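You operate a simulated robot arm through the tools that you are given. There is no shell and no other tool. Be economical: measure what you need, move in short steps, check, and stop when the job is done.

Carry out the task below with a simulated two-armed robot. There is one attempt and no reset: what you move stays moved.

## Task
On the fan bench, fold the blue napkin in half.

It is judged by the outcome, as a careful person would: the job done as asked, and still so three seconds after it is handed in. It fails if anything else is knocked over, pushed out of place, dropped, spilled or broken. Flat cloth is picked up by pressing the open fingertips on it (5 to 10 N) and closing them slowly along it; thin cloth reads only 2 to 8 mm in the jaws.

## Robot
Two 7-joint arms with two-finger parallel grippers on one trunk, on a base that drives. Base frame: it is fixed to the floor where the robot stands at the start and does not move with it; the origin is under the middle of the robot, x ahead of it, y to its left, z up. Readings come in m, degrees, newtons and seconds.
The left shoulder is at the start at [0.06, 0.143, 0.626], the right one opposite. Places, roughly: blue napkin [0.5, 0, 0.4]; fan bench [0.5, 0.1, 0.4]. Payload 1.57 kg a hand.
Tool frame (each hand has its own): the origin (TCP) lies between the finger pads and is the grasp point; the fingertips stand 0.03 m ahead of it; z points along the fingers, y is the line along which they close. Largest opening 0.11 m; finger width 0.024, thickness 0.012; the body of the gripper, 0.048 by 0.112 m, starts 0.078 m behind the TCP.
Orientation is that of the tool frame in the base frame, as a unit quaternion [x, y, z, w]. With the fingers straight down and closing along the base's y, the tool's x points along the base's -x, its y along +y and its z along -z.

## Interface
- The arms move only by the tool drive_tool. It takes "left_steps", "right_steps" or both (then of equal length, played together; a hand with none holds still); each is text: rows parted by semicolons, each of 7 numbers parted by spaces: the turn, a rotation vector about the tool's x, y, z in units of 120 degrees (1.0 is 120 degrees), then the shift along the tool's x, y, z in units of 500 mm (1.0 is 500 mm), then the gripper command, from -1 (shut) to 1 (fully open), values between in proportion. In form: ax ay az dx dy dz grip; .... A call has 1 to 12 rows; each row is the pose to reach, as a shift and turn from the pose commanded when the call began, along the tool's axes at that moment. A call with a number of a shift or a turn outside -1 to 1 is refused whole. Each row takes 0.2 s and may step no farther than 0.05 m and 8.6 degrees from the row before; otherwise, or with a gripper value out of range, the whole call is refused. A pose out of reach is approached as far as the arm can. The call stops where the force on the tool passes 40 N (or 10 N more than at its start, if that is more) or the arm is blocked; 0.2 s more then pass. The fingers move at their own pace (about 0.045 m/s each) and stop on an object; they squeeze with about 21 N. The grip force told is the motor's: it shows also when the fingers shut on nothing. Time passes only in rows, and 0.2 s behind the last, so rows that repeat a pose let the fingers close. The reply holds the time, the measured pose of the TCP, the force on the tool along the base axes, the opening and the grip force, in the units named above and with some noise, with the torque about the TCP (base axes, N m) and any sound that the robot's microphone picked up, and new pictures: "pictures" is both (left out), scene, wrist or none (wrist: the cameras of the hands that moved).
- Cameras (640 x 400 px; columns grow to the right, rows downward): "scene" is now at [0.0404, 0.0101, 1.2252]; the picture's right is [0.12, -0.99, 0.00], its down [-0.83, -0.10, -0.55] and it looks along [0.54, 0.07, -0.84] (base axes); focal length 261 px, centre (320, 200). "left" rides on the left gripper at [0.07, -0.016, -0.141] in its tool frame; the picture's right is [0.23, 0.97, 0.00], its down [-0.86, 0.20, -0.48] and it looks along [-0.47, 0.11, 0.88] (tool axes); focal length 222 px, centre (320, 200). "right" rides on the right gripper at [0.07, 0.016, -0.141] in its tool frame; the picture's right is [-0.23, 0.97, 0.00], its down [-0.86, -0.20, -0.48] and it looks along [-0.47, -0.11, 0.88] (tool axes); focal length 222 px, centre (320, 200). There is no depth. A picture from a camera that has moved, and an enlarged one, comes with that camera's place and axes in the base frame and with its lens.
- move_column(by): slides the trunk up (or, below 0, down) by that many m; the arms and the scene camera ride with it, the base frame stays. It gives what a move gives, with no picture.
- roll_base(legs): drives the robot by 1 to 6 legs, each [ahead, left, turn to the left] in m, m and degrees, along the robot's own axes; the way and the turn of a leg run together, so that a leg with both is an arc; at most 1.5 m and 180 degrees a leg. The arms and the cameras ride along, it lands a little off, and it stops where it bumps. It gives what a move gives, and a new picture of the scene camera.
- pan_tilt(pan, tilt): turns the head with the scene camera to pan (to the left, within 86 degrees either way) and tilt (down, from -29 to 69), counted from straight ahead of the robot. It gives what a move gives, and a new picture of the scene camera.
- close_up(camera, box): a new picture of the part [left, top, right, bottom] of that camera's present view, enlarged. It takes no simulated time.
- sign_off(): hands the job in; it is judged then, once.

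Go step by step. Nothing tells you exact positions but the pictures and the camera data: compare them with the known pose of the tool, close in by small moves and look again before you grip or let go. The budget is 120 turns and 260 pictures, counting those below and the enlarged ones. Unless the task says otherwise, let go and move clear before handing in, and close with one line.

The tools are called after "Emit:" as a command line: name --argument value ..., lists and objects as JSON in quotes. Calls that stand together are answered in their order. drive_tool: Moves the arms, as the interface text tells. Its arguments: {"type":"object","properties":{"left_steps":{"type":"string"},"right_steps":{"type":"string"},"pictures":{"type":"string","enum":["both","scene","wrist","none"]}},"required":[]} The other tools are called the same way: move_column (by) slides the trunk up or down; roll_base (legs) drives the base; pan_tilt (pan, tilt) turns the head that bears the scene camera; close_up (camera, box) takes an enlarged picture of a part of a camera's view; sign_off () hands the job in.

At the start:

```text
clock: 0.0
left_eef_pos: [0.5857, 0.222, 0.5929]
left_tcp_rot: [0.0, 1.0, 0.0, 0.001]
left_wrist_force: [-0.5, 0.7, 0.5]
left_ft_torque: [-0.01, 0.01, -0.01]
left_gripper_width: 0.11
left_grasp_force: 0.0
right_eef_pos: [0.527, -0.1945, 0.5823]
right_tcp_rot: [0.0, 1.0, 0.0, 0.001]
right_wrist_force: [-1.0, -0.5, -0.2]
right_ft_torque: [0.04, 0.02, 0.01]
right_gripper_width: 0.11
right_grasp_force: 0.1
trunk travel left (down, up): [-0.225, 0.365]
robot x, y, heading: [-0.0025, -0.0046, 0.1]
head pan, tilt: [7.1, 56.9]
```

scene: 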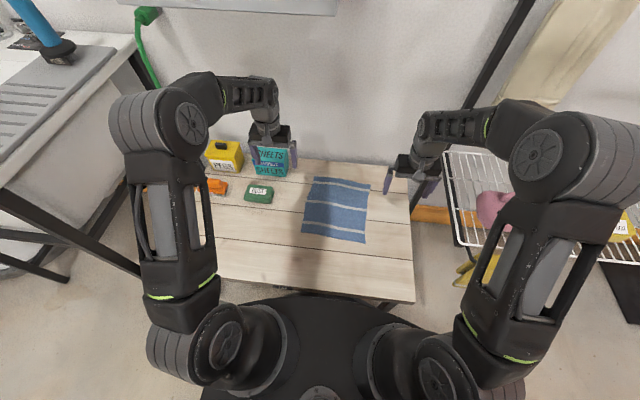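
right: 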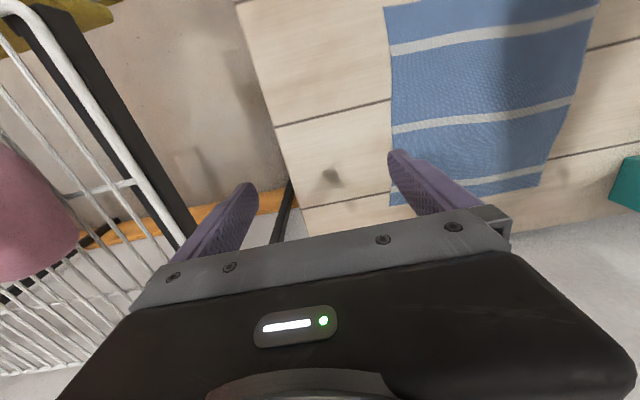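
left: 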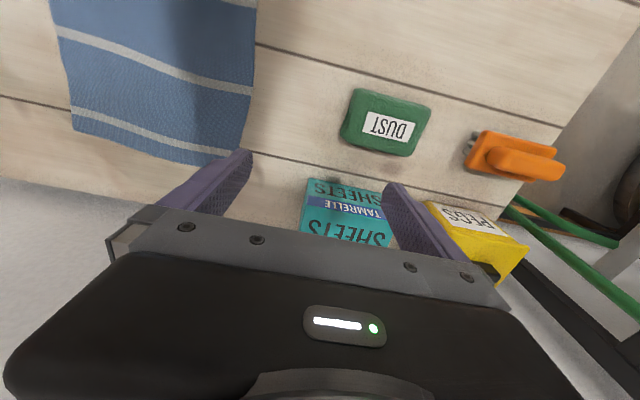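

I see the napkin flat on the bench, roughly x 0.43–0.70 and y −0.11 to 0.12. I plan to pinch its two near corners and fold them over onto the far edge. First I take a closer look and bring the hands above the near corners.

Emit:
close_up --camera "scene" --box '[230, 140, 430, 265]'

Emit:
drive_tool --left_steps "0 0 0 0.056 -0.049 0.049 -0.3; 0 0 0 0.113 -0.098 0.098 -0.3; 0 0 0 0.169 -0.146 0.148 -0.3; 0 0 0 0.226 -0.195 0.197 -0.3; 0 0 0 0.282 -0.244 0.246 -0.3; 0 0 0 0.282 -0.244 0.246 -0.3" --right_steps "0 0 0 0.033 0.044 0.045 -0.3; 0 0 0 0.066 0.088 0.09 -0.3; 0 0 0 0.098 0.131 0.135 -0.3; 0 0 0 0.131 0.175 0.18 -0.3; 0 0 0 0.164 0.219 0.225 -0.3; 0 0 0 0.164 0.219 0.225 -0.3"

```text
3.20 times, centred on (330, 202) of scene
camera zoom: at [0.0404, 0.0101, 1.2252], right [0.12, -0.99, 0.0], down [-0.83, -0.1, -0.55], along [0.54, 0.07, -0.84], focal length 834 px, centre (288, 192)
```

zoom: 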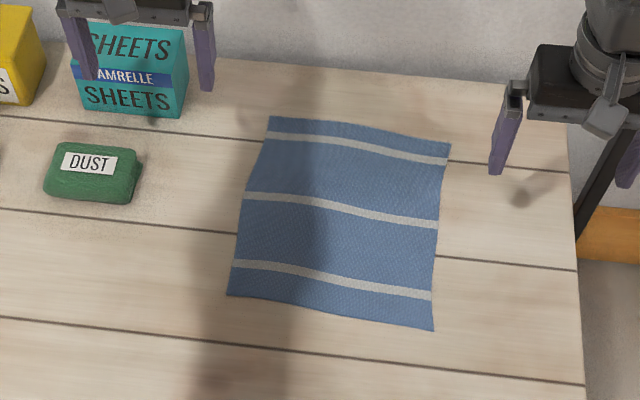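

```text
clock: 1.4
left_eef_pos: [0.4435, 0.0981, 0.471]
left_tcp_rot: [0.001, 1.0, 0.0, 0.0]
left_wrist_force: [-0.3, -0.5, -0.1]
left_ft_torque: [0.04, 0.02, 0.0]
left_gripper_width: 0.0388
left_grasp_force: 0.0
right_eef_pos: [0.444, -0.0858, 0.472]
right_tcp_rot: [0.0, 1.0, 0.0, 0.001]
right_wrist_force: [-0.3, 0.7, -0.3]
right_ft_torque: [0.0, 0.02, -0.01]
right_gripper_width: 0.0384
right_grasp_force: 0.1
trunk travel left (down, up): [-0.225, 0.365]
robot x, y, heading: [-0.0013, -0.0013, -0.2]
head pan, tilt: [7.1, 56.9]
camera scene: at [0.0404, 0.0101, 1.2252], right [0.12, -0.99, 0.0], down [-0.83, -0.1, -0.55], along [0.54, 0.07, -0.84], focal length 261 px, centre (320, 200)
camera right: at [0.3739, -0.0706, 0.6128], right [0.23, 0.97, 0.0], down [0.86, -0.2, 0.48], along [0.47, -0.11, -0.88], focal length 222 px, centre (320, 200)
camera left: at [0.3727, 0.0826, 0.6122], right [-0.23, 0.97, 0.0], down [0.86, 0.2, 0.48], along [0.47, 0.11, -0.88], focal length 222 px, centre (320, 200)
```

scene: 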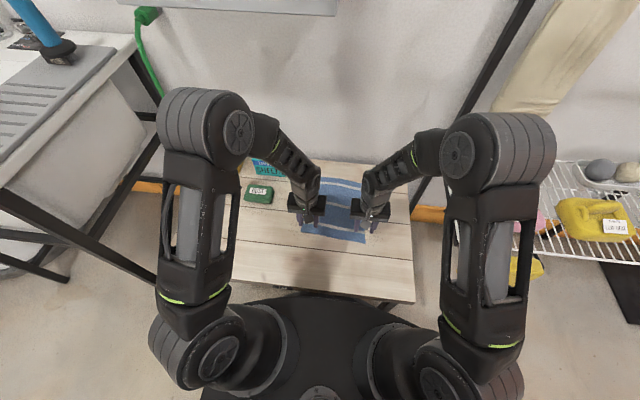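
right: 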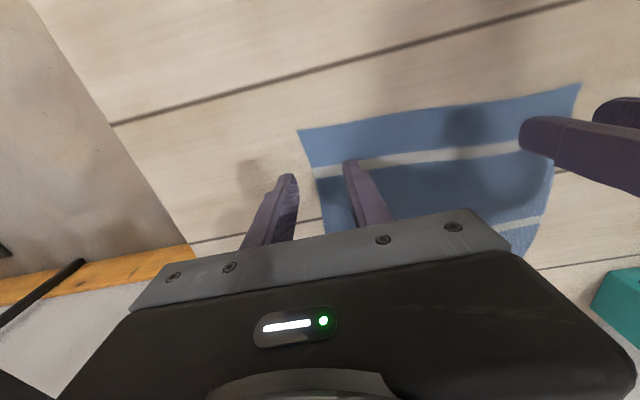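
left: 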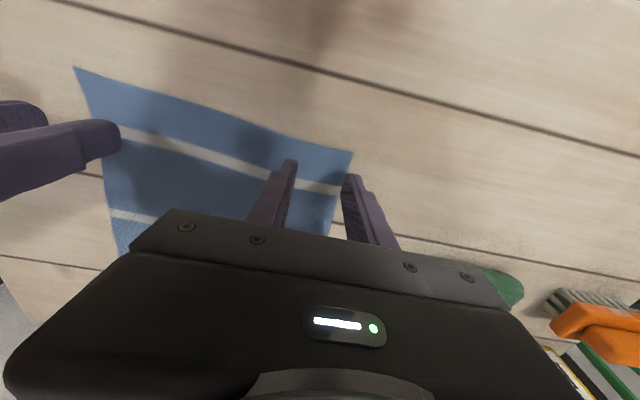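

The near corners come out at about (0.437, 0.132) and (0.422, −0.10). I lower both open grippers to just above the cloth, slightly inside those corners, and check again.

Emit:
drive_tool --left_steps "0 0 0 -0.01 0.002 0.06 -0.42; 0 0 0 -0.017 0.004 0.116 -0.42; 0 0 0 -0.017 0.004 0.116 -0.42" --right_steps "0 0 0 0.004 0.015 0.06 -0.42; 0 0 0 0.008 0.028 0.118 -0.42; 0 0 0 0.008 0.028 0.118 -0.42"

```text
clock: 1.8
left_eef_pos: [0.4483, 0.0977, 0.4513]
left_tcp_rot: [-0.001, 1.0, -0.001, 0.003]
left_wrist_force: [-2.6, -0.5, 15.7]
left_ft_torque: [0.29, 0.18, 0.07]
left_gripper_width: 0.0322
left_grasp_force: 0.0
right_eef_pos: [0.4429, -0.0792, 0.4504]
right_tcp_rot: [0.0, 1.0, 0.002, 0.004]
right_wrist_force: [-4.1, 0.1, 17.8]
right_ft_torque: [0.35, 0.24, 0.05]
right_gripper_width: 0.0315
right_grasp_force: 0.0
trunk travel left (down, up): [-0.225, 0.365]
robot x, y, heading: [0.0002, 0.0017, 0.2]
head pan, tilt: [7.1, 56.9]
stopped in row 2 (left hand): the force on the tool passed its limit (the readings are from after the stop); the commanded pose is now the measured one
camera scene: at [0.0382, 0.0099, 1.226], right [0.12, -0.99, 0.0], down [-0.83, -0.1, -0.55], along [0.54, 0.07, -0.84], focal length 261 px, centre (320, 200)
camera right: at [0.3725, -0.0634, 0.5921], right [0.23, 0.97, 0.0], down [0.85, -0.2, 0.48], along [0.47, -0.11, -0.88], focal length 222 px, centre (320, 200)
camera left: at [0.3781, 0.0821, 0.592], right [-0.23, 0.97, 0.0], down [0.85, 0.2, 0.48], along [0.47, 0.11, -0.88], focal length 222 px, centre (320, 200)
```

scene: 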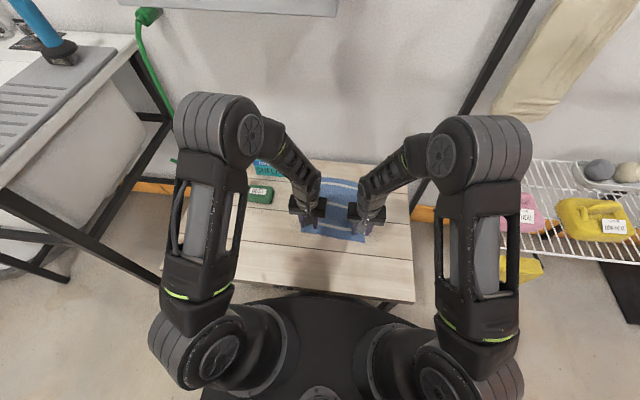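
right: 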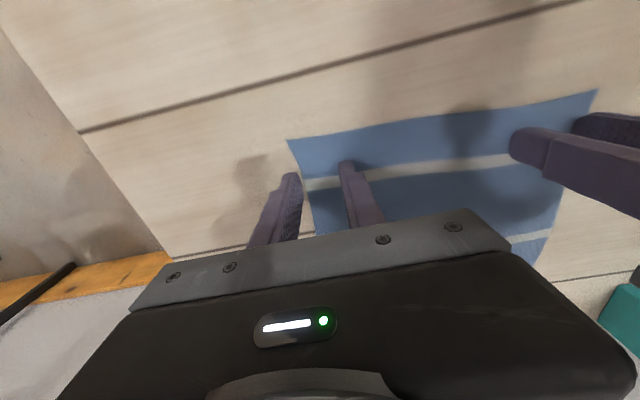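
left: 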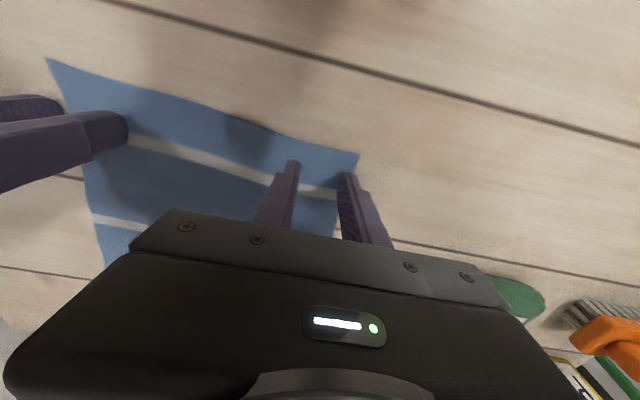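

Contact came at TCP z ≈ 0.451, so the bench surface is near 0.42, not 0.37. With that the corners are about (0.417, 0.124) and (0.405, −0.095). I lift a little and shift both hands to sit fully on the cloth near the edge.

Emit:
drive_tool --left_steps "0 0 0 0 0 -0.024 -0.42; 0 0 0 0.033 -0.015 -0.024 -0.42; 0 0 0 0.033 -0.015 -0.024 -0.42; 0 0 0 0.033 -0.015 -0.012 -0.42; 0 0 0 0.033 -0.015 -0.012 -0.42" --right_steps "0 0 0 0 0 -0.024 -0.42; 0 0 0 0.046 0.028 -0.024 -0.42; 0 0 0 0.046 0.028 -0.024 -0.42; 0 0 0 0.046 0.028 -0.012 -0.42; 0 0 0 0.046 0.028 -0.012 -0.42" --pictures "wrist"

```text
clock: 3.0
left_eef_pos: [0.4326, 0.0905, 0.4538]
left_tcp_rot: [0.0, 1.0, -0.001, 0.002]
left_wrist_force: [0.0, -0.2, 0.3]
left_ft_torque: [-0.02, 0.0, 0.0]
left_gripper_width: 0.032
left_grasp_force: 0.0
right_eef_pos: [0.4201, -0.0658, 0.4539]
right_tcp_rot: [0.001, 1.0, 0.0, 0.002]
right_wrist_force: [-0.2, -0.5, 0.4]
right_ft_torque: [-0.02, 0.0, 0.02]
right_gripper_width: 0.0321
right_grasp_force: 0.1
trunk travel left (down, up): [-0.225, 0.365]
robot x, y, heading: [-0.0051, -0.0023, 0.2]
head pan, tilt: [7.1, 56.9]
camera right: at [0.3506, -0.0493, 0.5963], right [0.23, 0.97, 0.0], down [0.85, -0.2, 0.48], along [0.47, -0.11, -0.88], focal length 222 px, centre (320, 200)
camera left: at [0.3622, 0.0755, 0.595], right [-0.23, 0.97, 0.0], down [0.85, 0.2, 0.48], along [0.47, 0.11, -0.88], focal length 222 px, centre (320, 200)
```

right: 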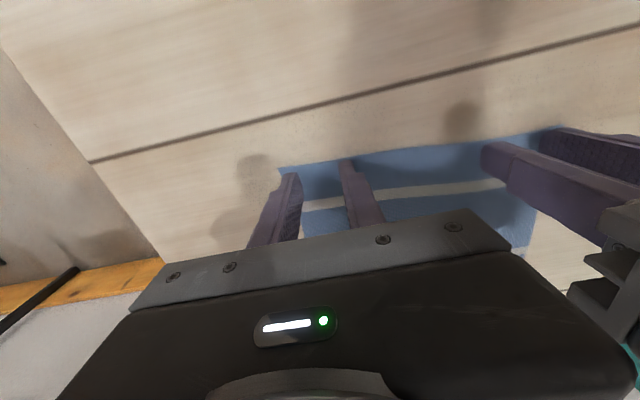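
left: 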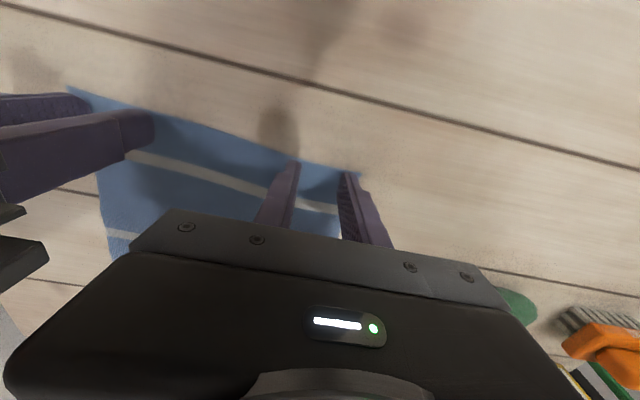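

Both tips are just above the cloth but right at its edge. I shift them about 5 mm inward and lower gently to feel for contact.

Emit:
drive_tool --left_steps "0 0 0 -0.012 -0.006 0 -0.42; 0 0 0 -0.012 -0.006 0.004 -0.42; 0 0 0 -0.012 -0.006 0.006 -0.42; 0 0 0 -0.012 -0.006 0.008 -0.42" --right_steps "0 0 0 -0.010 0.01 0 -0.42; 0 0 0 -0.010 0.01 0.004 -0.42; 0 0 0 -0.010 0.01 0.006 -0.42; 0 0 0 -0.010 0.01 0.008 -0.42" --pictures "wrist"

```text
clock: 4.0
left_eef_pos: [0.4389, 0.087, 0.4525]
left_tcp_rot: [0.0, 1.0, -0.001, 0.001]
left_wrist_force: [-0.5, 0.2, 5.0]
left_ft_torque: [0.0, 0.09, 0.07]
left_gripper_width: 0.0322
left_grasp_force: 0.0
right_eef_pos: [0.426, -0.0609, 0.4514]
right_tcp_rot: [0.0, 1.0, 0.001, 0.002]
right_wrist_force: [0.9, -1.3, 6.3]
right_ft_torque: [-0.16, 0.03, -0.01]
right_gripper_width: 0.0317
right_grasp_force: 0.1
trunk travel left (down, up): [-0.225, 0.365]
robot x, y, heading: [-0.0005, -0.0007, -0.0]
head pan, tilt: [7.1, 56.9]
camera right: at [0.3557, -0.0449, 0.5925], right [0.23, 0.97, 0.0], down [0.85, -0.2, 0.48], along [0.47, -0.11, -0.88], focal length 222 px, centre (320, 200)
camera left: at [0.3678, 0.072, 0.5923], right [-0.23, 0.97, 0.0], down [0.85, 0.2, 0.48], along [0.47, 0.11, -0.88], focal length 222 px, centre (320, 200)
```

right: 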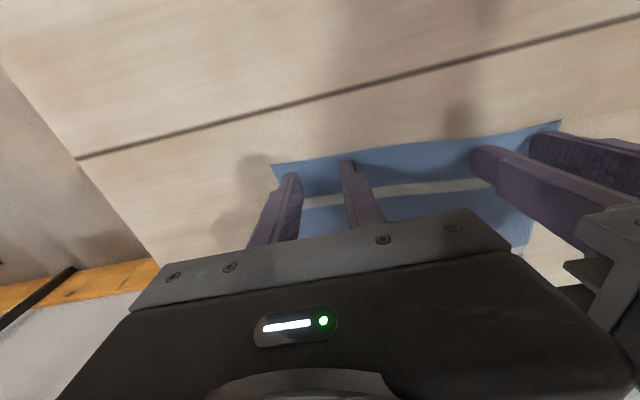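
left: 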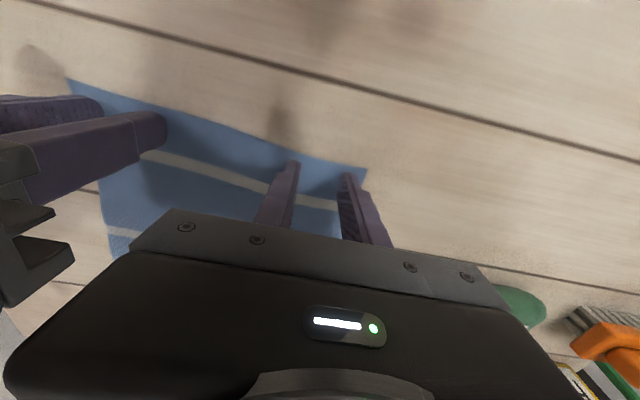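

Both hands press at about 5–6 N. Now I close the fingers slowly along the cloth.

Emit:
drive_tool --left_steps "0 0 0 0 0 0.002 -0.48; 0 0 0 0 0 0.002 -0.54; 0 0 0 0 0 0.002 -0.6; 0 0 0 0 0 0.002 -0.66; 0 0 0 0 0 0.002 -0.72; 0 0 0 0 0 0.002 -0.78; 0 0 0 0 0 0.002 -0.84; 0 0 0 0 0 0.002 -0.9; 0 0 0 0 0 0.002 -0.95; 0 0 0 0 0 0.002 -1; 0 0 0 0 0 0.002 -1; 0 0 0 0 0 0.002 -1" --right_steps "0 0 0 0 0 0.001 -0.48; 0 0 0 0 0 0.001 -0.54; 0 0 0 0 0 0.001 -0.6; 0 0 0 0 0 0.001 -0.66; 0 0 0 0 0 0.001 -0.72; 0 0 0 0 0 0.001 -0.78; 0 0 0 0 0 0.001 -0.84; 0 0 0 0 0 0.001 -0.9; 0 0 0 0 0 0.001 -0.95; 0 0 0 0 0 0.001 -1; 0 0 0 0 0 0.001 -1; 0 0 0 0 0 0.001 -1" --pictures "wrist"

```text
clock: 6.6
left_eef_pos: [0.4382, 0.0857, 0.4505]
left_tcp_rot: [-0.001, 1.0, 0.0, 0.002]
left_wrist_force: [0.0, -8.0, 26.7]
left_ft_torque: [-0.24, 0.18, 0.11]
left_gripper_width: 0.002
left_grasp_force: 21.5
right_eef_pos: [0.426, -0.0613, 0.4514]
right_tcp_rot: [0.001, 1.0, 0.002, 0.003]
right_wrist_force: [0.7, 5.2, 23.5]
right_ft_torque: [0.08, 0.13, -0.06]
right_gripper_width: 0.0012
right_grasp_force: 21.3
trunk travel left (down, up): [-0.225, 0.365]
robot x, y, heading: [-0.0037, 0.0008, -0.1]
head pan, tilt: [7.1, 56.9]
camera right: at [0.3547, -0.045, 0.5923], right [0.23, 0.97, 0.0], down [0.85, -0.2, 0.48], along [0.47, -0.11, -0.88], focal length 222 px, centre (320, 200)
camera left: at [0.3668, 0.0712, 0.5919], right [-0.23, 0.97, 0.0], down [0.85, 0.2, 0.48], along [0.47, 0.11, -0.88], focal length 222 px, centre (320, 200)
```

right: 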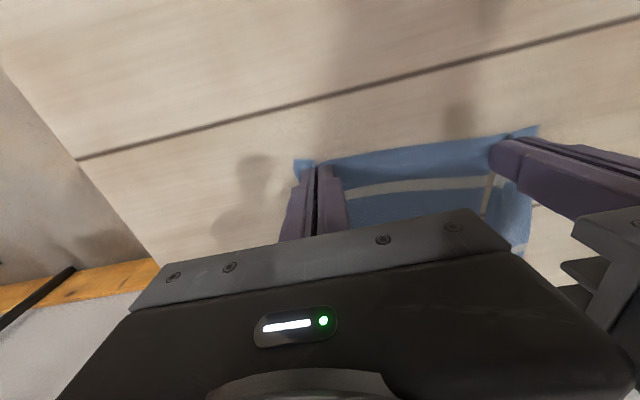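
left: 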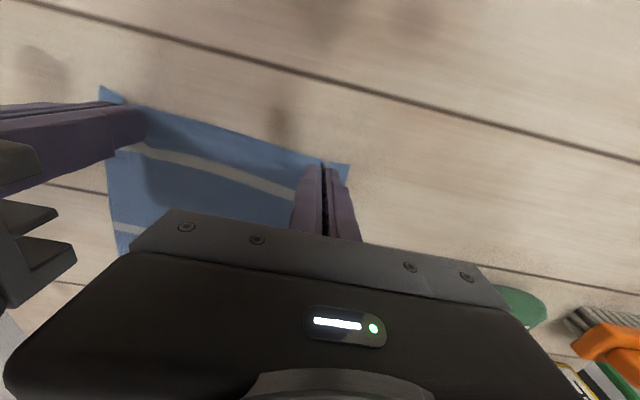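

The corners drew inward and the jaws read 2.0 and 1.2 mm. I lift 3 cm to see whether both corners are held.

Emit:
drive_tool --left_steps "0 0 0 0 0 -0.02 -1; 0 0 0 0 0 -0.04 -1; 0 0 0 0 0 -0.06 -1; 0 0 0 0 0 -0.08 -1; 0 0 0 0 0 -0.08 -1" --right_steps "0 0 0 0 0 -0.02 -1; 0 0 0 0 0 -0.04 -1; 0 0 0 0 0 -0.06 -1; 0 0 0 0 0 -0.08 -1; 0 0 0 0 0 -0.08 -1"

```text
clock: 7.8
left_eef_pos: [0.4379, 0.0882, 0.4892]
left_tcp_rot: [0.0, 1.0, -0.001, 0.001]
left_wrist_force: [-0.3, -4.6, 0.1]
left_ft_torque: [-0.11, 0.0, 0.07]
left_gripper_width: 0.0019
left_grasp_force: 20.8
right_eef_pos: [0.4257, -0.0592, 0.4902]
right_tcp_rot: [0.0, 1.0, 0.0, 0.002]
right_wrist_force: [0.1, 4.6, 0.5]
right_ft_torque: [0.1, -0.02, -0.07]
right_gripper_width: 0.0011
right_grasp_force: 21.0
trunk travel left (down, up): [-0.225, 0.365]
robot x, y, heading: [0.0012, -0.0022, 0.0]
head pan, tilt: [7.1, 56.9]
camera scene: at [0.0404, 0.0101, 1.2251], right [0.12, -0.99, 0.0], down [-0.83, -0.1, -0.55], along [0.54, 0.07, -0.84], focal length 261 px, centre (320, 200)
camera right: at [0.3554, -0.0445, 0.6312], right [0.23, 0.97, 0.0], down [0.85, -0.2, 0.48], along [0.47, -0.11, -0.88], focal length 222 px, centre (320, 200)
camera left: at [0.3678, 0.0725, 0.6304], right [-0.23, 0.97, 0.0], down [0.85, 0.2, 0.48], along [0.47, 0.11, -0.88], focal length 222 px, centre (320, 200)
```

scene: 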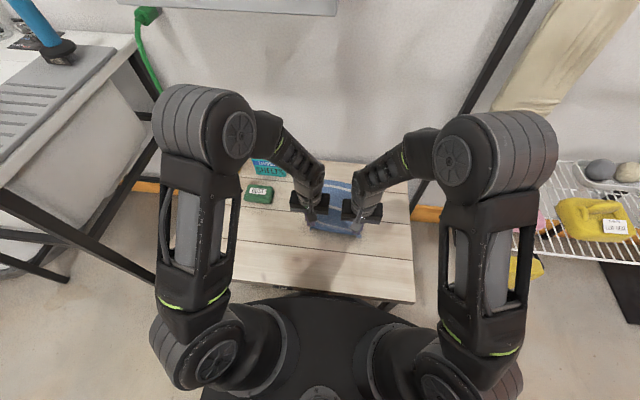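
right: 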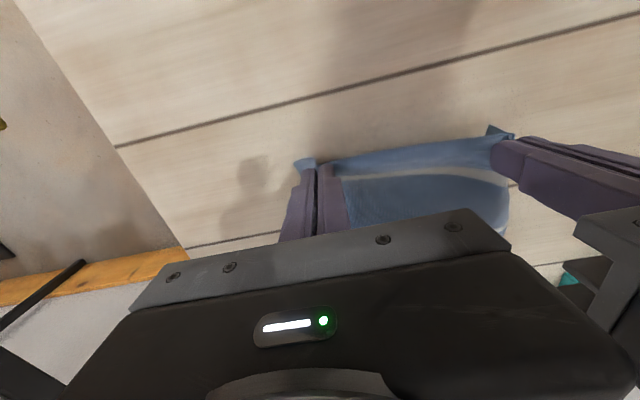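
left: 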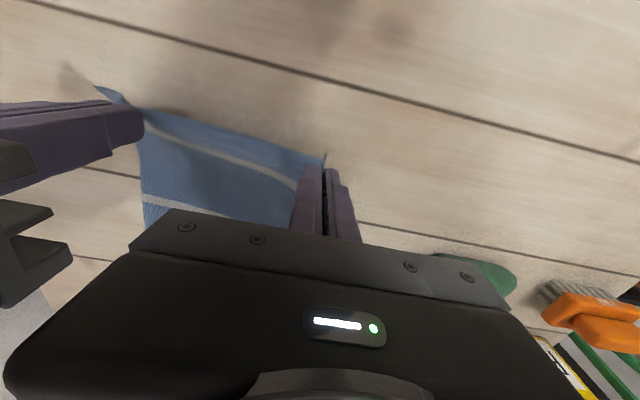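

Both corners are held. But folding away from me would leave the pinched edge doubled back, because the wrist can't roll over that way; folding the far edge toward me lets the wrists tilt with the cloth. I set the near edge back down and spread the fingers to flatten it.

Emit:
drive_tool --left_steps "0 0 0 0 0 0.03 -1; 0 0 0 0 0 0.06 -1; 0 0 0 0 0 0.071 -1; 0 0 0 0 0 0.073 -0.95; 0 0 0 0 0 0.073 -0.87; 0 0 0 0 0 0.073 -0.79; 0 0 0 0 0 0.073 -0.71; 0 0 0 0 0 0.073 -0.63; 0 0 0 0 0 0.073 -0.55; 0 0 0 0 0 0.073 -0.47; 0 0 0 0 0 0.073 -0.42; 0 0 0 0 0 0.06 -0.42" --right_steps "0 0 0 0 0 0.03 -1; 0 0 0 0 0 0.06 -1; 0 0 0 0 0 0.074 -1; 0 0 0 0 0 0.076 -0.95; 0 0 0 0 0 0.076 -0.87; 0 0 0 0 0 0.076 -0.79; 0 0 0 0 0 0.076 -0.71; 0 0 0 0 0 0.076 -0.63; 0 0 0 0 0 0.076 -0.55; 0 0 0 0 0 0.076 -0.47; 0 0 0 0 0 0.076 -0.42; 0 0 0 0 0 0.063 -0.42" --pictures "wrist"

```text
clock: 10.4
left_eef_pos: [0.4386, 0.0882, 0.4587]
left_tcp_rot: [0.0, 1.0, -0.001, 0.0]
left_wrist_force: [-0.7, 0.1, 0.4]
left_ft_torque: [-0.04, -0.03, -0.01]
left_gripper_width: 0.0321
left_grasp_force: 0.0
right_eef_pos: [0.4256, -0.061, 0.4585]
right_tcp_rot: [0.001, 1.0, 0.001, 0.003]
right_wrist_force: [0.0, -0.4, 0.2]
right_ft_torque: [-0.01, -0.01, 0.03]
right_gripper_width: 0.0321
right_grasp_force: 0.0
trunk travel left (down, up): [-0.225, 0.365]
robot x, y, heading: [0.0014, 0.0004, -0.1]
head pan, tilt: [7.1, 56.9]
camera right: at [0.3554, -0.0445, 0.6002], right [0.23, 0.97, 0.0], down [0.85, -0.2, 0.48], along [0.47, -0.11, -0.88], focal length 222 px, centre (320, 200)
camera left: at [0.3682, 0.0725, 0.6005], right [-0.23, 0.97, 0.0], down [0.85, 0.2, 0.48], along [0.47, 0.11, -0.88], focal length 222 px, centre (320, 200)
```

right: 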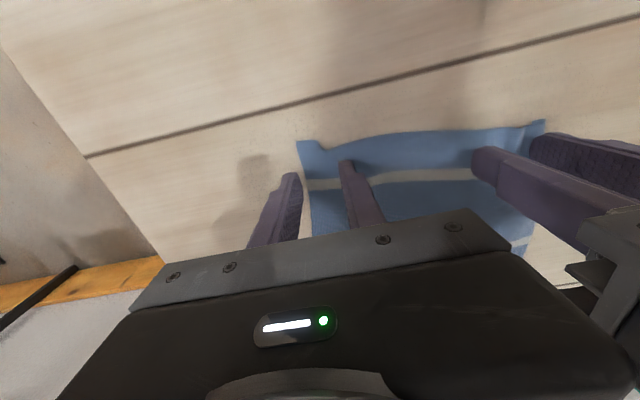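
left: 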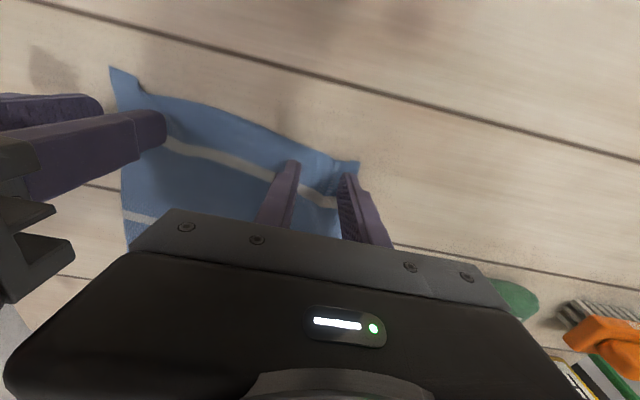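

The near edge is down again. I raise and part the hands for a clear view of the napkin.

Emit:
drive_tool --left_steps "0 0 0 0 0 -0.08 -0.42; 0 0 0 0 0.05 -0.16 -0.42; 0 0 0 0 0.13 -0.2 -0.42; 0 0 0 0 0.2 -0.2 -0.42; 0 0 0 0 0.28 -0.2 -0.42; 0 0 0 0 0.28 -0.2 -0.42" --right_steps "0 0 0 0 0 -0.08 -0.42; 0 0 0 0 -0.05 -0.16 -0.42; 0 0 0 0 -0.13 -0.2 -0.42; 0 0 0 0 -0.2 -0.2 -0.42; 0 0 0 0 -0.28 -0.2 -0.42; 0 0 0 0 -0.28 -0.2 -0.42" --pictures "none"

Emit:
close_up --camera "scene" --box '[230, 140, 430, 265]'

```text
clock: 11.8
left_eef_pos: [0.4386, 0.2264, 0.56]
left_tcp_rot: [0.0, 1.0, -0.002, 0.001]
left_wrist_force: [-0.4, 0.3, 0.2]
left_ft_torque: [0.03, -0.01, -0.01]
left_gripper_width: 0.0319
left_grasp_force: 0.1
right_eef_pos: [0.4246, -0.1998, 0.5578]
right_tcp_rot: [-0.001, 1.0, 0.001, 0.001]
right_wrist_force: [0.3, -0.1, -0.4]
right_ft_torque: [0.01, 0.0, 0.0]
right_gripper_width: 0.0318
right_grasp_force: 0.0
trunk travel left (down, up): [-0.225, 0.365]
robot x, y, heading: [-0.0009, -0.001, -0.1]
head pan, tilt: [7.1, 56.9]
```

```text
3.20 times, centred on (330, 202) of scene
camera zoom: at [0.0405, 0.0101, 1.2252], right [0.12, -0.99, 0.0], down [-0.83, -0.1, -0.55], along [0.54, 0.07, -0.84], focal length 834 px, centre (288, 192)
```

zoom: 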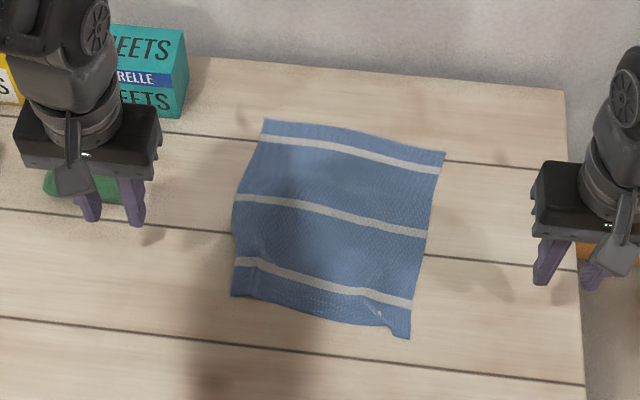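

The napkin is still flat, but the near right corner was drawn in about 25 mm with a small crease. I stroke it back out with the right fingertips before folding.

Emit:
drive_tool --right_steps "0 0 0 0.005 0.07 0.04 -1; 0 0 0 0.01 0.15 0.08 -1; 0 0 0 0.015 0.23 0.12 -1; 0 0 0 0.019 0.284 0.17 -1; 0 0 0 0.019 0.284 0.205 -1; 0 0 0 0.019 0.284 0.212 -1; 0 0 0 0.019 0.284 0.2155 -1; 0 0 0 0.02 0.270 0.2155 -1; 0 0 0 0.021 0.255 0.2155 -1; 0 0 0 0.021 0.240 0.2155 -1; 0 0 0 0.021 0.23 0.2155 -1; 0 0 0 0.021 0.23 0.2155 -1" --pictures "wrist"

Emit:
close_up --camera "scene" --box '[230, 140, 430, 265]'

```text
clock: 14.4
left_eef_pos: [0.4369, 0.2275, 0.5618]
left_tcp_rot: [0.0, 1.0, -0.001, 0.002]
left_wrist_force: [-0.3, 0.4, -0.4]
left_ft_torque: [0.0, 0.0, 0.0]
left_gripper_width: 0.0319
left_grasp_force: 0.1
right_eef_pos: [0.4149, -0.0841, 0.4533]
right_tcp_rot: [0.0, 1.0, 0.001, 0.003]
right_wrist_force: [-0.4, 4.6, 19.3]
right_ft_torque: [0.24, 0.14, -0.04]
right_gripper_width: 0.0
right_grasp_force: 20.7
trunk travel left (down, up): [-0.225, 0.365]
robot x, y, heading: [0.0018, -0.0034, 0.1]
head pan, tilt: [7.1, 56.9]
camera right: at [0.3455, -0.0688, 0.5925], right [0.23, 0.97, 0.0], down [0.85, -0.2, 0.48], along [0.47, -0.11, -0.88], focal length 222 px, centre (320, 200)
```

right: 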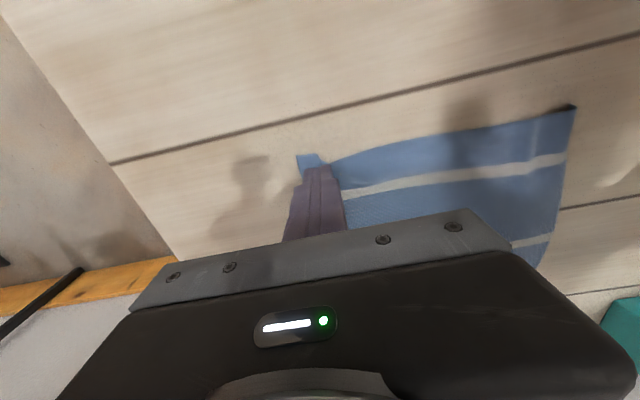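

```text
3.20 times, centred on (330, 202) of scene
camera zoom: at [0.0395, 0.0106, 1.2253], right [0.12, -0.99, 0.0], down [-0.83, -0.1, -0.55], along [0.54, 0.07, -0.84], focal length 834 px, centre (288, 192)
```

zoom: 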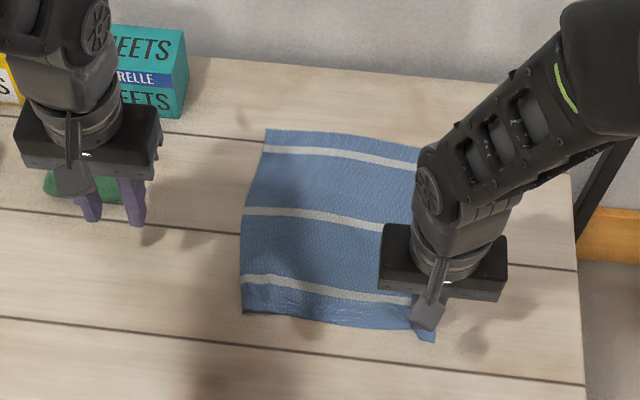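

The corner is straightened. Now I raise the right hand and bring both hands above the far edge, keeping the left one clear of the boxes.

Emit:
drive_tool --left_steps "0 0 0 0 -0.09 0 -0.42; 0 0 0 0 -0.18 0 -0.42; 0 0 0 0 -0.255 0 -0.42; 0 0 0 -0.09 -0.255 0 -0.42; 0 0 0 -0.18 -0.255 0 -0.42; 0 0 0 -0.27 -0.255 0.01 -0.42; 0 0 0 -0.33 -0.255 0.02 -0.42; 0 0 0 -0.386 -0.255 0.024 -0.42; 0 0 0 -0.386 -0.255 0.024 -0.42" --right_steps "0 0 0 0 0 -0.09 -0.8; 0 0 0 0 0 -0.18 -0.42; 0 0 0 0 0 -0.19 -0.42; 0 0 0 -0.09 0 -0.19 -0.42; 0 0 0 -0.18 0 -0.19 -0.42; 0 0 0 -0.27 0 -0.19 -0.42; 0 0 0 -0.33 0 -0.19 -0.42; 0 0 0 -0.39 0 -0.19 -0.42; 0 0 0 -0.39 0 -0.19 -0.42"

Emit:
close_up --camera "scene" --box '[230, 140, 430, 265]'

```text
clock: 16.4
left_eef_pos: [0.6317, 0.0981, 0.5494]
left_tcp_rot: [0.001, 1.0, 0.0, 0.0]
left_wrist_force: [-0.8, -0.6, 0.8]
left_ft_torque: [-0.06, -0.02, -0.01]
left_gripper_width: 0.032
left_grasp_force: 0.0
right_eef_pos: [0.6112, -0.0863, 0.5464]
right_tcp_rot: [0.0, 1.0, 0.001, 0.002]
right_wrist_force: [-0.9, 0.8, -0.4]
right_ft_torque: [0.02, -0.01, -0.02]
right_gripper_width: 0.032
right_grasp_force: 0.1
trunk travel left (down, up): [-0.225, 0.365]
robot x, y, heading: [0.0013, -0.0018, 0.2]
head pan, tilt: [7.1, 56.9]
camera scene: at [0.0408, 0.0101, 1.2251], right [0.12, -0.99, 0.0], down [-0.83, -0.1, -0.55], along [0.54, 0.07, -0.84], focal length 261 px, centre (320, 200)
camera right: at [0.5397, -0.0703, 0.6881], right [0.23, 0.97, 0.0], down [0.85, -0.2, 0.48], along [0.47, -0.11, -0.88], focal length 222 px, centre (320, 200)
camera left: at [0.5618, 0.0839, 0.6903], right [-0.23, 0.97, 0.0], down [0.85, 0.2, 0.48], along [0.47, 0.11, -0.88], focal length 222 px, centre (320, 200)
```

scene: 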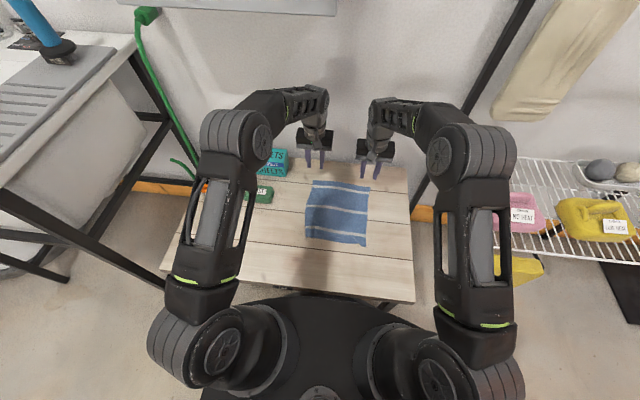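
right: 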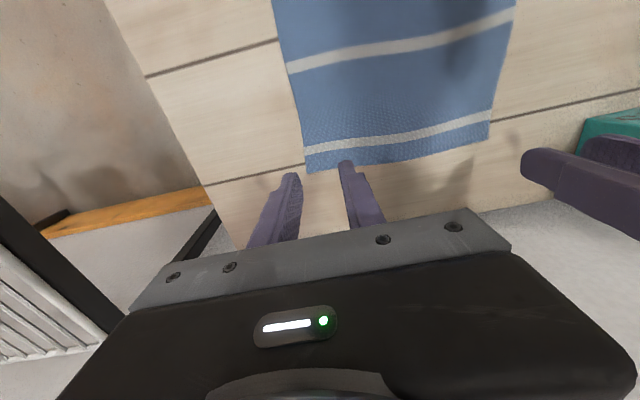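
left: 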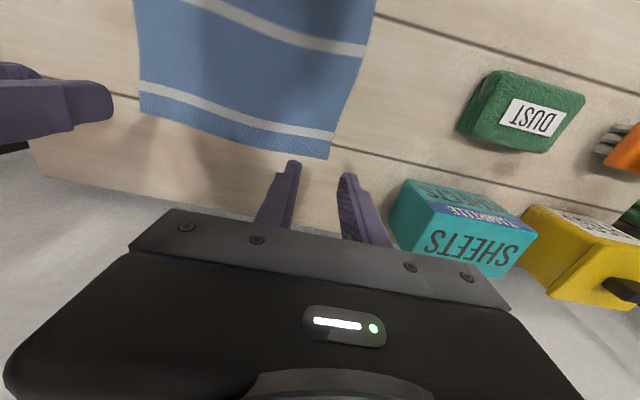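

```text
3.20 times, centred on (330, 202) of scene
camera zoom: at [0.0408, 0.0101, 1.2251], right [0.12, -0.99, 0.0], down [-0.83, -0.1, -0.55], along [0.54, 0.07, -0.84], focal length 834 px, centre (288, 192)
```

zoom: 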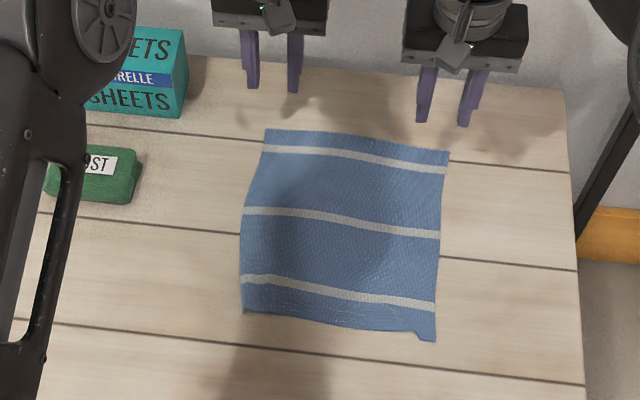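

The napkin is flat again; far corners are at about (0.645, 0.115) and (0.640, −0.108). I lower onto them with the hands slightly inside.

Emit:
drive_tool --left_steps "0 0 0 -0.009 -0.028 0.06 -0.42; 0 0 0 -0.009 -0.028 0.12 -0.42; 0 0 0 -0.009 -0.028 0.17 -0.42; 0 0 0 -0.009 -0.028 0.186 -0.42; 0 0 0 -0.009 -0.028 0.188 -0.42" --right_steps "0 0 0 -0.04 0.019 0.06 -0.42; 0 0 0 -0.04 0.019 0.12 -0.42; 0 0 0 -0.04 0.019 0.165 -0.42; 0 0 0 -0.04 0.019 0.18 -0.42; 0 0 0 -0.04 0.019 0.182 -0.42" --pictures "wrist"

```text
clock: 17.6
left_eef_pos: [0.6365, 0.0862, 0.4555]
left_tcp_rot: [0.0, 1.0, -0.001, 0.001]
left_wrist_force: [-0.5, 1.1, 0.1]
left_ft_torque: [0.01, -0.01, -0.02]
left_gripper_width: 0.0318
left_grasp_force: 0.1
right_eef_pos: [0.6313, -0.0761, 0.455]
right_tcp_rot: [-0.001, 1.0, 0.001, 0.002]
right_wrist_force: [0.3, -0.8, 0.1]
right_ft_torque: [0.0, -0.03, 0.01]
right_gripper_width: 0.0318
right_grasp_force: 0.0
trunk travel left (down, up): [-0.225, 0.365]
robot x, y, heading: [-0.0023, -0.0027, -0.2]
head pan, tilt: [7.1, 56.9]
camera right: at [0.5602, -0.0602, 0.5967], right [0.23, 0.97, 0.0], down [0.85, -0.2, 0.48], along [0.47, -0.11, -0.88], focal length 222 px, centre (320, 200)
camera left: at [0.5663, 0.071, 0.5964], right [-0.23, 0.97, 0.0], down [0.85, 0.2, 0.48], along [0.47, 0.11, -0.88], focal length 222 px, centre (320, 200)
```

right: 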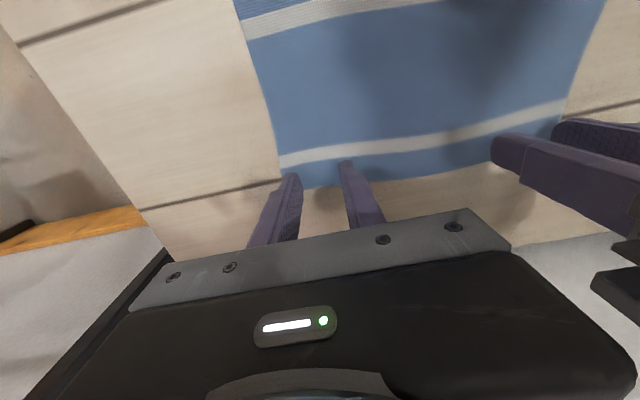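
left: 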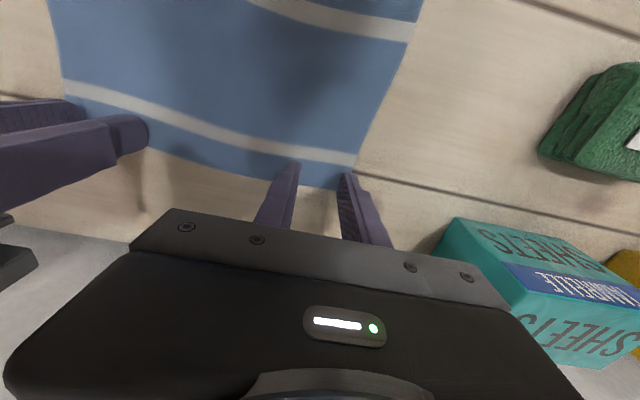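

The tips straddle the far edge well, a touch close to the side edges. I nudge them 4 mm inward, press lightly and close slowly.

Emit:
drive_tool --left_steps "0 0 0 -0.006 -0.008 0 -0.42; 0 0 0 -0.006 -0.008 0.005 -0.42; 0 0 0 -0.006 -0.008 0.008 -0.42; 0 0 0 -0.006 -0.008 0.009 -0.48; 0 0 0 -0.006 -0.008 0.009 -0.54; 0 0 0 -0.006 -0.008 0.009 -0.6; 0 0 0 -0.006 -0.008 0.009 -0.67; 0 0 0 -0.006 -0.008 0.009 -0.74; 0 0 0 -0.006 -0.008 0.009 -0.81; 0 0 0 -0.006 -0.008 0.009 -0.88; 0 0 0 -0.006 -0.008 0.009 -0.95; 0 0 0 -0.006 -0.008 0.009 -1" --right_steps "0 0 0 0.000 0.008 0 -0.42; 0 0 0 0.000 0.008 0.005 -0.42; 0 0 0 0.000 0.008 0.008 -0.42; 0 0 0 0.000 0.008 0.008 -0.48; 0 0 0 0.000 0.008 0.008 -0.54; 0 0 0 0.000 0.008 0.008 -0.6; 0 0 0 0.000 0.008 0.008 -0.67; 0 0 0 0.000 0.008 0.008 -0.74; 0 0 0 0.000 0.008 0.008 -0.81; 0 0 0 0.000 0.008 0.008 -0.88; 0 0 0 0.000 0.008 0.008 -0.95; 0 0 0 0.000 0.008 0.008 -1" --pictures "wrist"

```text
clock: 20.2
left_eef_pos: [0.6402, 0.0822, 0.4518]
left_tcp_rot: [0.0, 1.0, -0.001, 0.003]
left_wrist_force: [0.1, 3.3, 18.2]
left_ft_torque: [0.13, 0.01, 0.03]
left_gripper_width: 0.0021
left_grasp_force: 18.8
right_eef_pos: [0.6297, -0.0719, 0.4522]
right_tcp_rot: [0.0, 1.0, 0.001, 0.002]
right_wrist_force: [0.4, 0.6, -0.6]
right_ft_torque: [-0.03, -0.04, 0.01]
right_gripper_width: 0.0
right_grasp_force: 17.6
trunk travel left (down, up): [-0.225, 0.365]
robot x, y, heading: [0.0013, 0.0004, -0.1]
head pan, tilt: [7.1, 56.9]
camera right: at [0.5596, -0.0561, 0.5937], right [0.23, 0.97, 0.0], down [0.85, -0.2, 0.48], along [0.47, -0.11, -0.88], focal length 222 px, centre (320, 200)
camera left: at [0.5687, 0.0668, 0.592], right [-0.23, 0.97, 0.0], down [0.85, 0.2, 0.48], along [0.47, 0.11, -0.88], focal length 222 px, centre (320, 200)
```

right: 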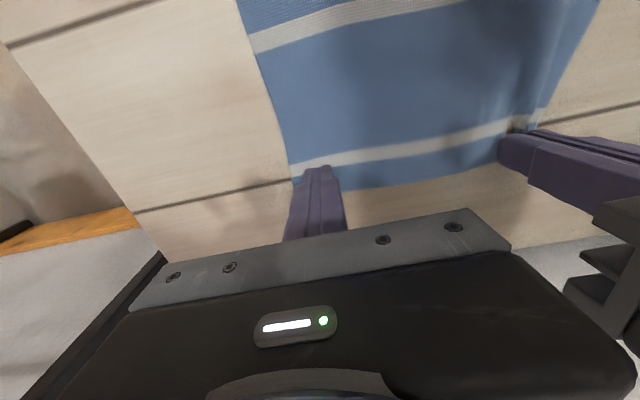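
left: 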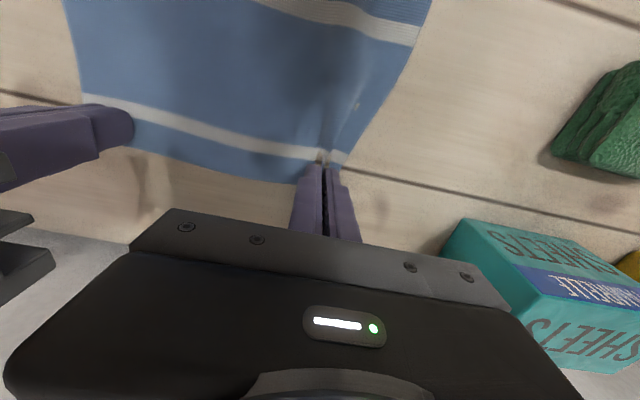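

The left corner is held (2.1 mm), but the right fingers slid over without enough pressure. I reopen the right, shift inward a little and press harder, holding the left.

Emit:
drive_tool --right_steps "0 0 0 0 0 -0.012 -1; 0 0 0 0 0 -0.012 -0.6; 0 0 0 -0.006 0.014 -0.012 -0.42; 0 0 0 -0.006 0.014 -0.006 -0.42; 0 0 0 -0.006 0.014 -0.001 -0.42; 0 0 0 -0.006 0.014 0.003 -0.42" --pictures "wrist"

```text
clock: 21.6
left_eef_pos: [0.6405, 0.0813, 0.451]
left_tcp_rot: [0.0, 1.0, -0.001, 0.003]
left_wrist_force: [2.7, 3.5, 21.3]
left_ft_torque: [0.17, 0.01, -0.01]
left_gripper_width: 0.0017
left_grasp_force: 21.1
right_eef_pos: [0.633, -0.0641, 0.4516]
right_tcp_rot: [0.0, 1.0, 0.0, 0.002]
right_wrist_force: [-0.4, 0.4, 1.3]
right_ft_torque: [0.0, 0.01, -0.02]
right_gripper_width: 0.0318
right_grasp_force: 0.1
trunk travel left (down, up): [-0.225, 0.365]
robot x, y, heading: [0.0008, 0.0018, -0.1]
head pan, tilt: [7.1, 56.9]
camera right: at [0.5618, -0.0491, 0.5927], right [0.23, 0.97, 0.0], down [0.85, -0.2, 0.48], along [0.47, -0.11, -0.88], focal length 222 px, centre (320, 200)
```

right: 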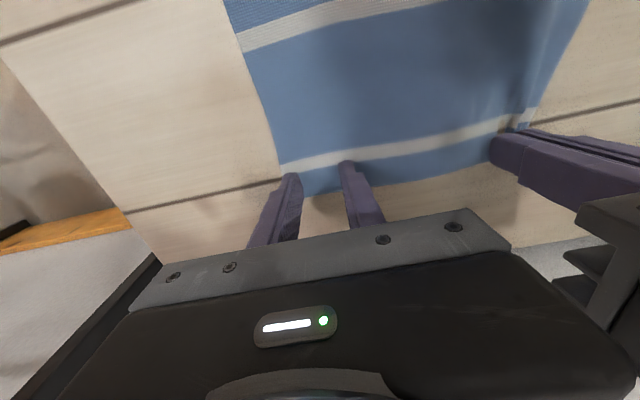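

Only 1.3 N on the right so far. I press a bit deeper and close in the same go.

Emit:
drive_tool --right_steps "0 0 0 0 0 0.002 -0.42; 0 0 0 0 0 0.004 -0.42; 0 0 0 0 0 0.005 -0.48; 0 0 0 0 0 0.005 -0.54; 0 0 0 0 0 0.005 -0.6; 0 0 0 0 0 0.005 -0.67; 0 0 0 0 0 0.005 -0.74; 0 0 0 0 0 0.005 -0.81; 0 0 0 0 0 0.005 -0.88; 0 0 0 0 0 0.005 -0.95; 0 0 0 0 0 0.005 -1; 0 0 0 0 0 0.005 -1" --pictures "wrist"

```text
clock: 24.2
left_eef_pos: [0.6382, 0.0808, 0.4511]
left_tcp_rot: [-0.001, 1.0, -0.002, 0.002]
left_wrist_force: [0.3, -10.2, 2.6]
left_ft_torque: [-0.29, -0.01, 0.08]
left_gripper_width: 0.0019
left_grasp_force: 20.9
right_eef_pos: [0.6333, -0.0647, 0.4516]
right_tcp_rot: [0.0, 1.0, 0.002, 0.004]
right_wrist_force: [-1.0, 5.6, 36.8]
right_ft_torque: [-0.03, 0.09, 0.05]
right_gripper_width: 0.0035
right_grasp_force: 20.4
trunk travel left (down, up): [-0.225, 0.365]
robot x, y, heading: [-0.0004, 0.0006, -0.2]
head pan, tilt: [7.1, 56.9]
camera right: at [0.5621, -0.0489, 0.5921], right [0.23, 0.97, 0.01], down [0.85, -0.2, 0.49], along [0.47, -0.1, -0.87], focal length 222 px, centre (320, 200)
```

right: 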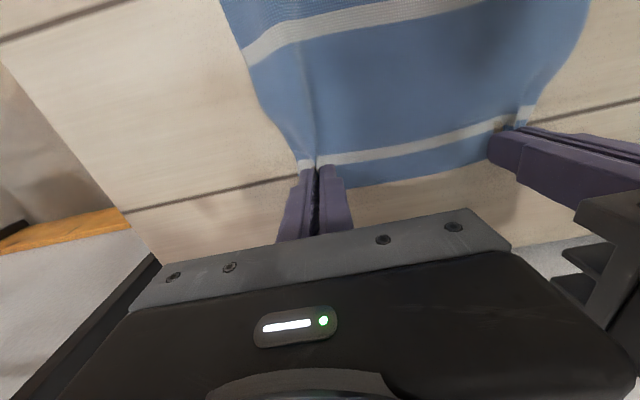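

Both far corners are held now. I lift and move toward me while tilting the fingers outward by about 50°, so the edge rolls over with the fold.

Emit:
drive_tool --left_steps "0 0 0 0 -0.004 -0.03 -1; 0 -0.06 0 0.025 -0.004 -0.04 -1; 0 -0.12 0 0.05 -0.004 -0.05 -1; 0 -0.18 0 0.075 -0.004 -0.06 -1; 0 -0.24 0 0.1 -0.004 -0.065 -1; 0 -0.3 0 0.125 -0.004 -0.07 -1; 0 -0.36 0 0.15 -0.004 -0.075 -1; 0 -0.417 0 0.172 -0.004 -0.08 -1; 0 -0.417 0 0.172 -0.004 -0.08 -1" --right_steps "0 0 0 0 0.004 -0.03 -1; 0 -0.06 0 0.025 0.004 -0.04 -1; 0 -0.12 0 0.05 0.004 -0.05 -1; 0 -0.18 0 0.075 0.004 -0.06 -1; 0 -0.24 0 0.1 0.004 -0.065 -1; 0 -0.3 0 0.125 0.004 -0.07 -1; 0 -0.36 0 0.15 0.004 -0.075 -1; 0 -0.417 0 0.172 0.004 -0.08 -1; 0 -0.417 0 0.172 0.004 -0.08 -1"

```text
clock: 25.9
left_eef_pos: [0.5576, 0.192, 0.4541]
left_tcp_rot: [-0.112, 0.932, 0.035, 0.342]
left_wrist_force: [-0.2, -0.3, 0.1]
left_ft_torque: [-0.03, 0.02, -0.03]
left_gripper_width: 0.0016
left_grasp_force: 21.1
right_eef_pos: [0.556, -0.172, 0.453]
right_tcp_rot: [0.111, 0.932, -0.033, 0.343]
right_wrist_force: [1.0, 0.6, -0.7]
right_ft_torque: [-0.04, -0.01, 0.0]
right_gripper_width: 0.0
right_grasp_force: 21.1
trunk travel left (down, up): [-0.225, 0.365]
robot x, y, heading: [0.0013, 0.0015, -0.2]
head pan, tilt: [7.1, 56.9]
stopped in row 8 (left hand): the arm was blocked; the commanded pose is now the measured one
camera scene: at [0.0406, 0.0102, 1.2252], right [0.12, -0.99, 0.0], down [-0.83, -0.1, -0.55], along [0.54, 0.07, -0.84], focal length 261 px, centre (320, 200)
camera right: at [0.4184, -0.1242, 0.517], right [0.39, 0.91, 0.16], down [0.28, -0.29, 0.92], along [0.88, -0.31, -0.37], focal length 222 px, centre (320, 200)
camera left: at [0.4208, 0.1453, 0.516], right [-0.4, 0.9, -0.16], down [0.28, 0.28, 0.92], along [0.87, 0.32, -0.37], focal length 222 px, centre (320, 200)
```

scene: 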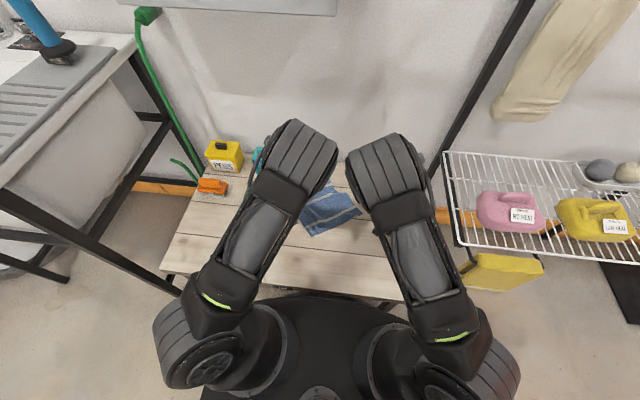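
right: 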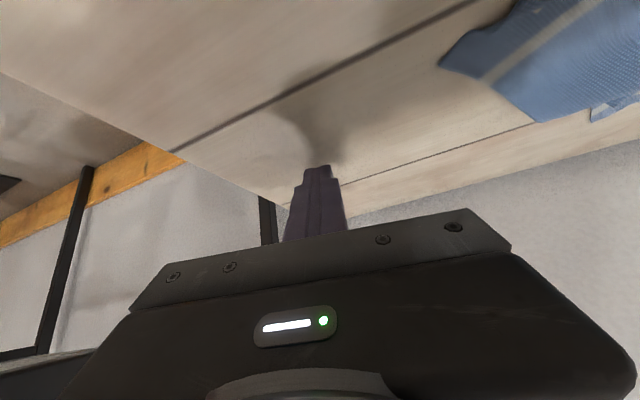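
left: 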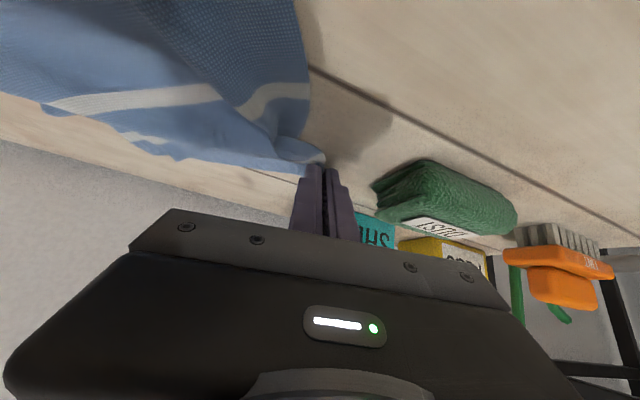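

The tilt folded both forearms inward until they blocked each other, the hands were pushed apart, and the right corner slipped out. Nothing else looks moved. I release the left corner, which is almost on the bench, and bring the hands up and back to pointing straight down.

Emit:
drive_tool --left_steps "0 0 0 0 0 0 -0.7; 0 0 0 0 0 0 -0.42; 0 0 0 -0.06 -0.001 -0.07 -0.42; 0 0 0 -0.129 -0.002 -0.152 -0.42; 0.006 0.056 0.018 -0.129 -0.002 -0.152 -0.42; 0.011 0.112 0.037 -0.129 -0.002 -0.152 -0.42; 0.017 0.168 0.055 -0.129 -0.002 -0.152 -0.42; 0.023 0.223 0.073 -0.129 -0.002 -0.152 -0.42; 0.028 0.279 0.092 -0.129 -0.002 -0.152 -0.42; 0.034 0.335 0.11 -0.129 -0.002 -0.152 -0.42; 0.034 0.335 0.11 -0.129 -0.002 -0.152 -0.42" --right_steps "0 0 0 0 0 0 -1; 0 0 0 0 0 0 -1; 0 0 0 -0.06 0.001 -0.07 -1; 0 0 0 -0.129 0.002 -0.152 -1; -0.006 0.056 -0.018 -0.129 0.002 -0.152 -1; -0.011 0.112 -0.037 -0.129 0.002 -0.152 -1; -0.017 0.168 -0.055 -0.129 0.002 -0.152 -1; -0.022 0.223 -0.073 -0.129 0.002 -0.152 -1; -0.027 0.279 -0.091 -0.129 0.002 -0.152 -1; -0.032 0.335 -0.109 -0.129 0.002 -0.152 -1; -0.032 0.335 -0.109 -0.129 0.002 -0.152 -1"

```text
refused: row 4 steps farther than a row can; nothing moved
```

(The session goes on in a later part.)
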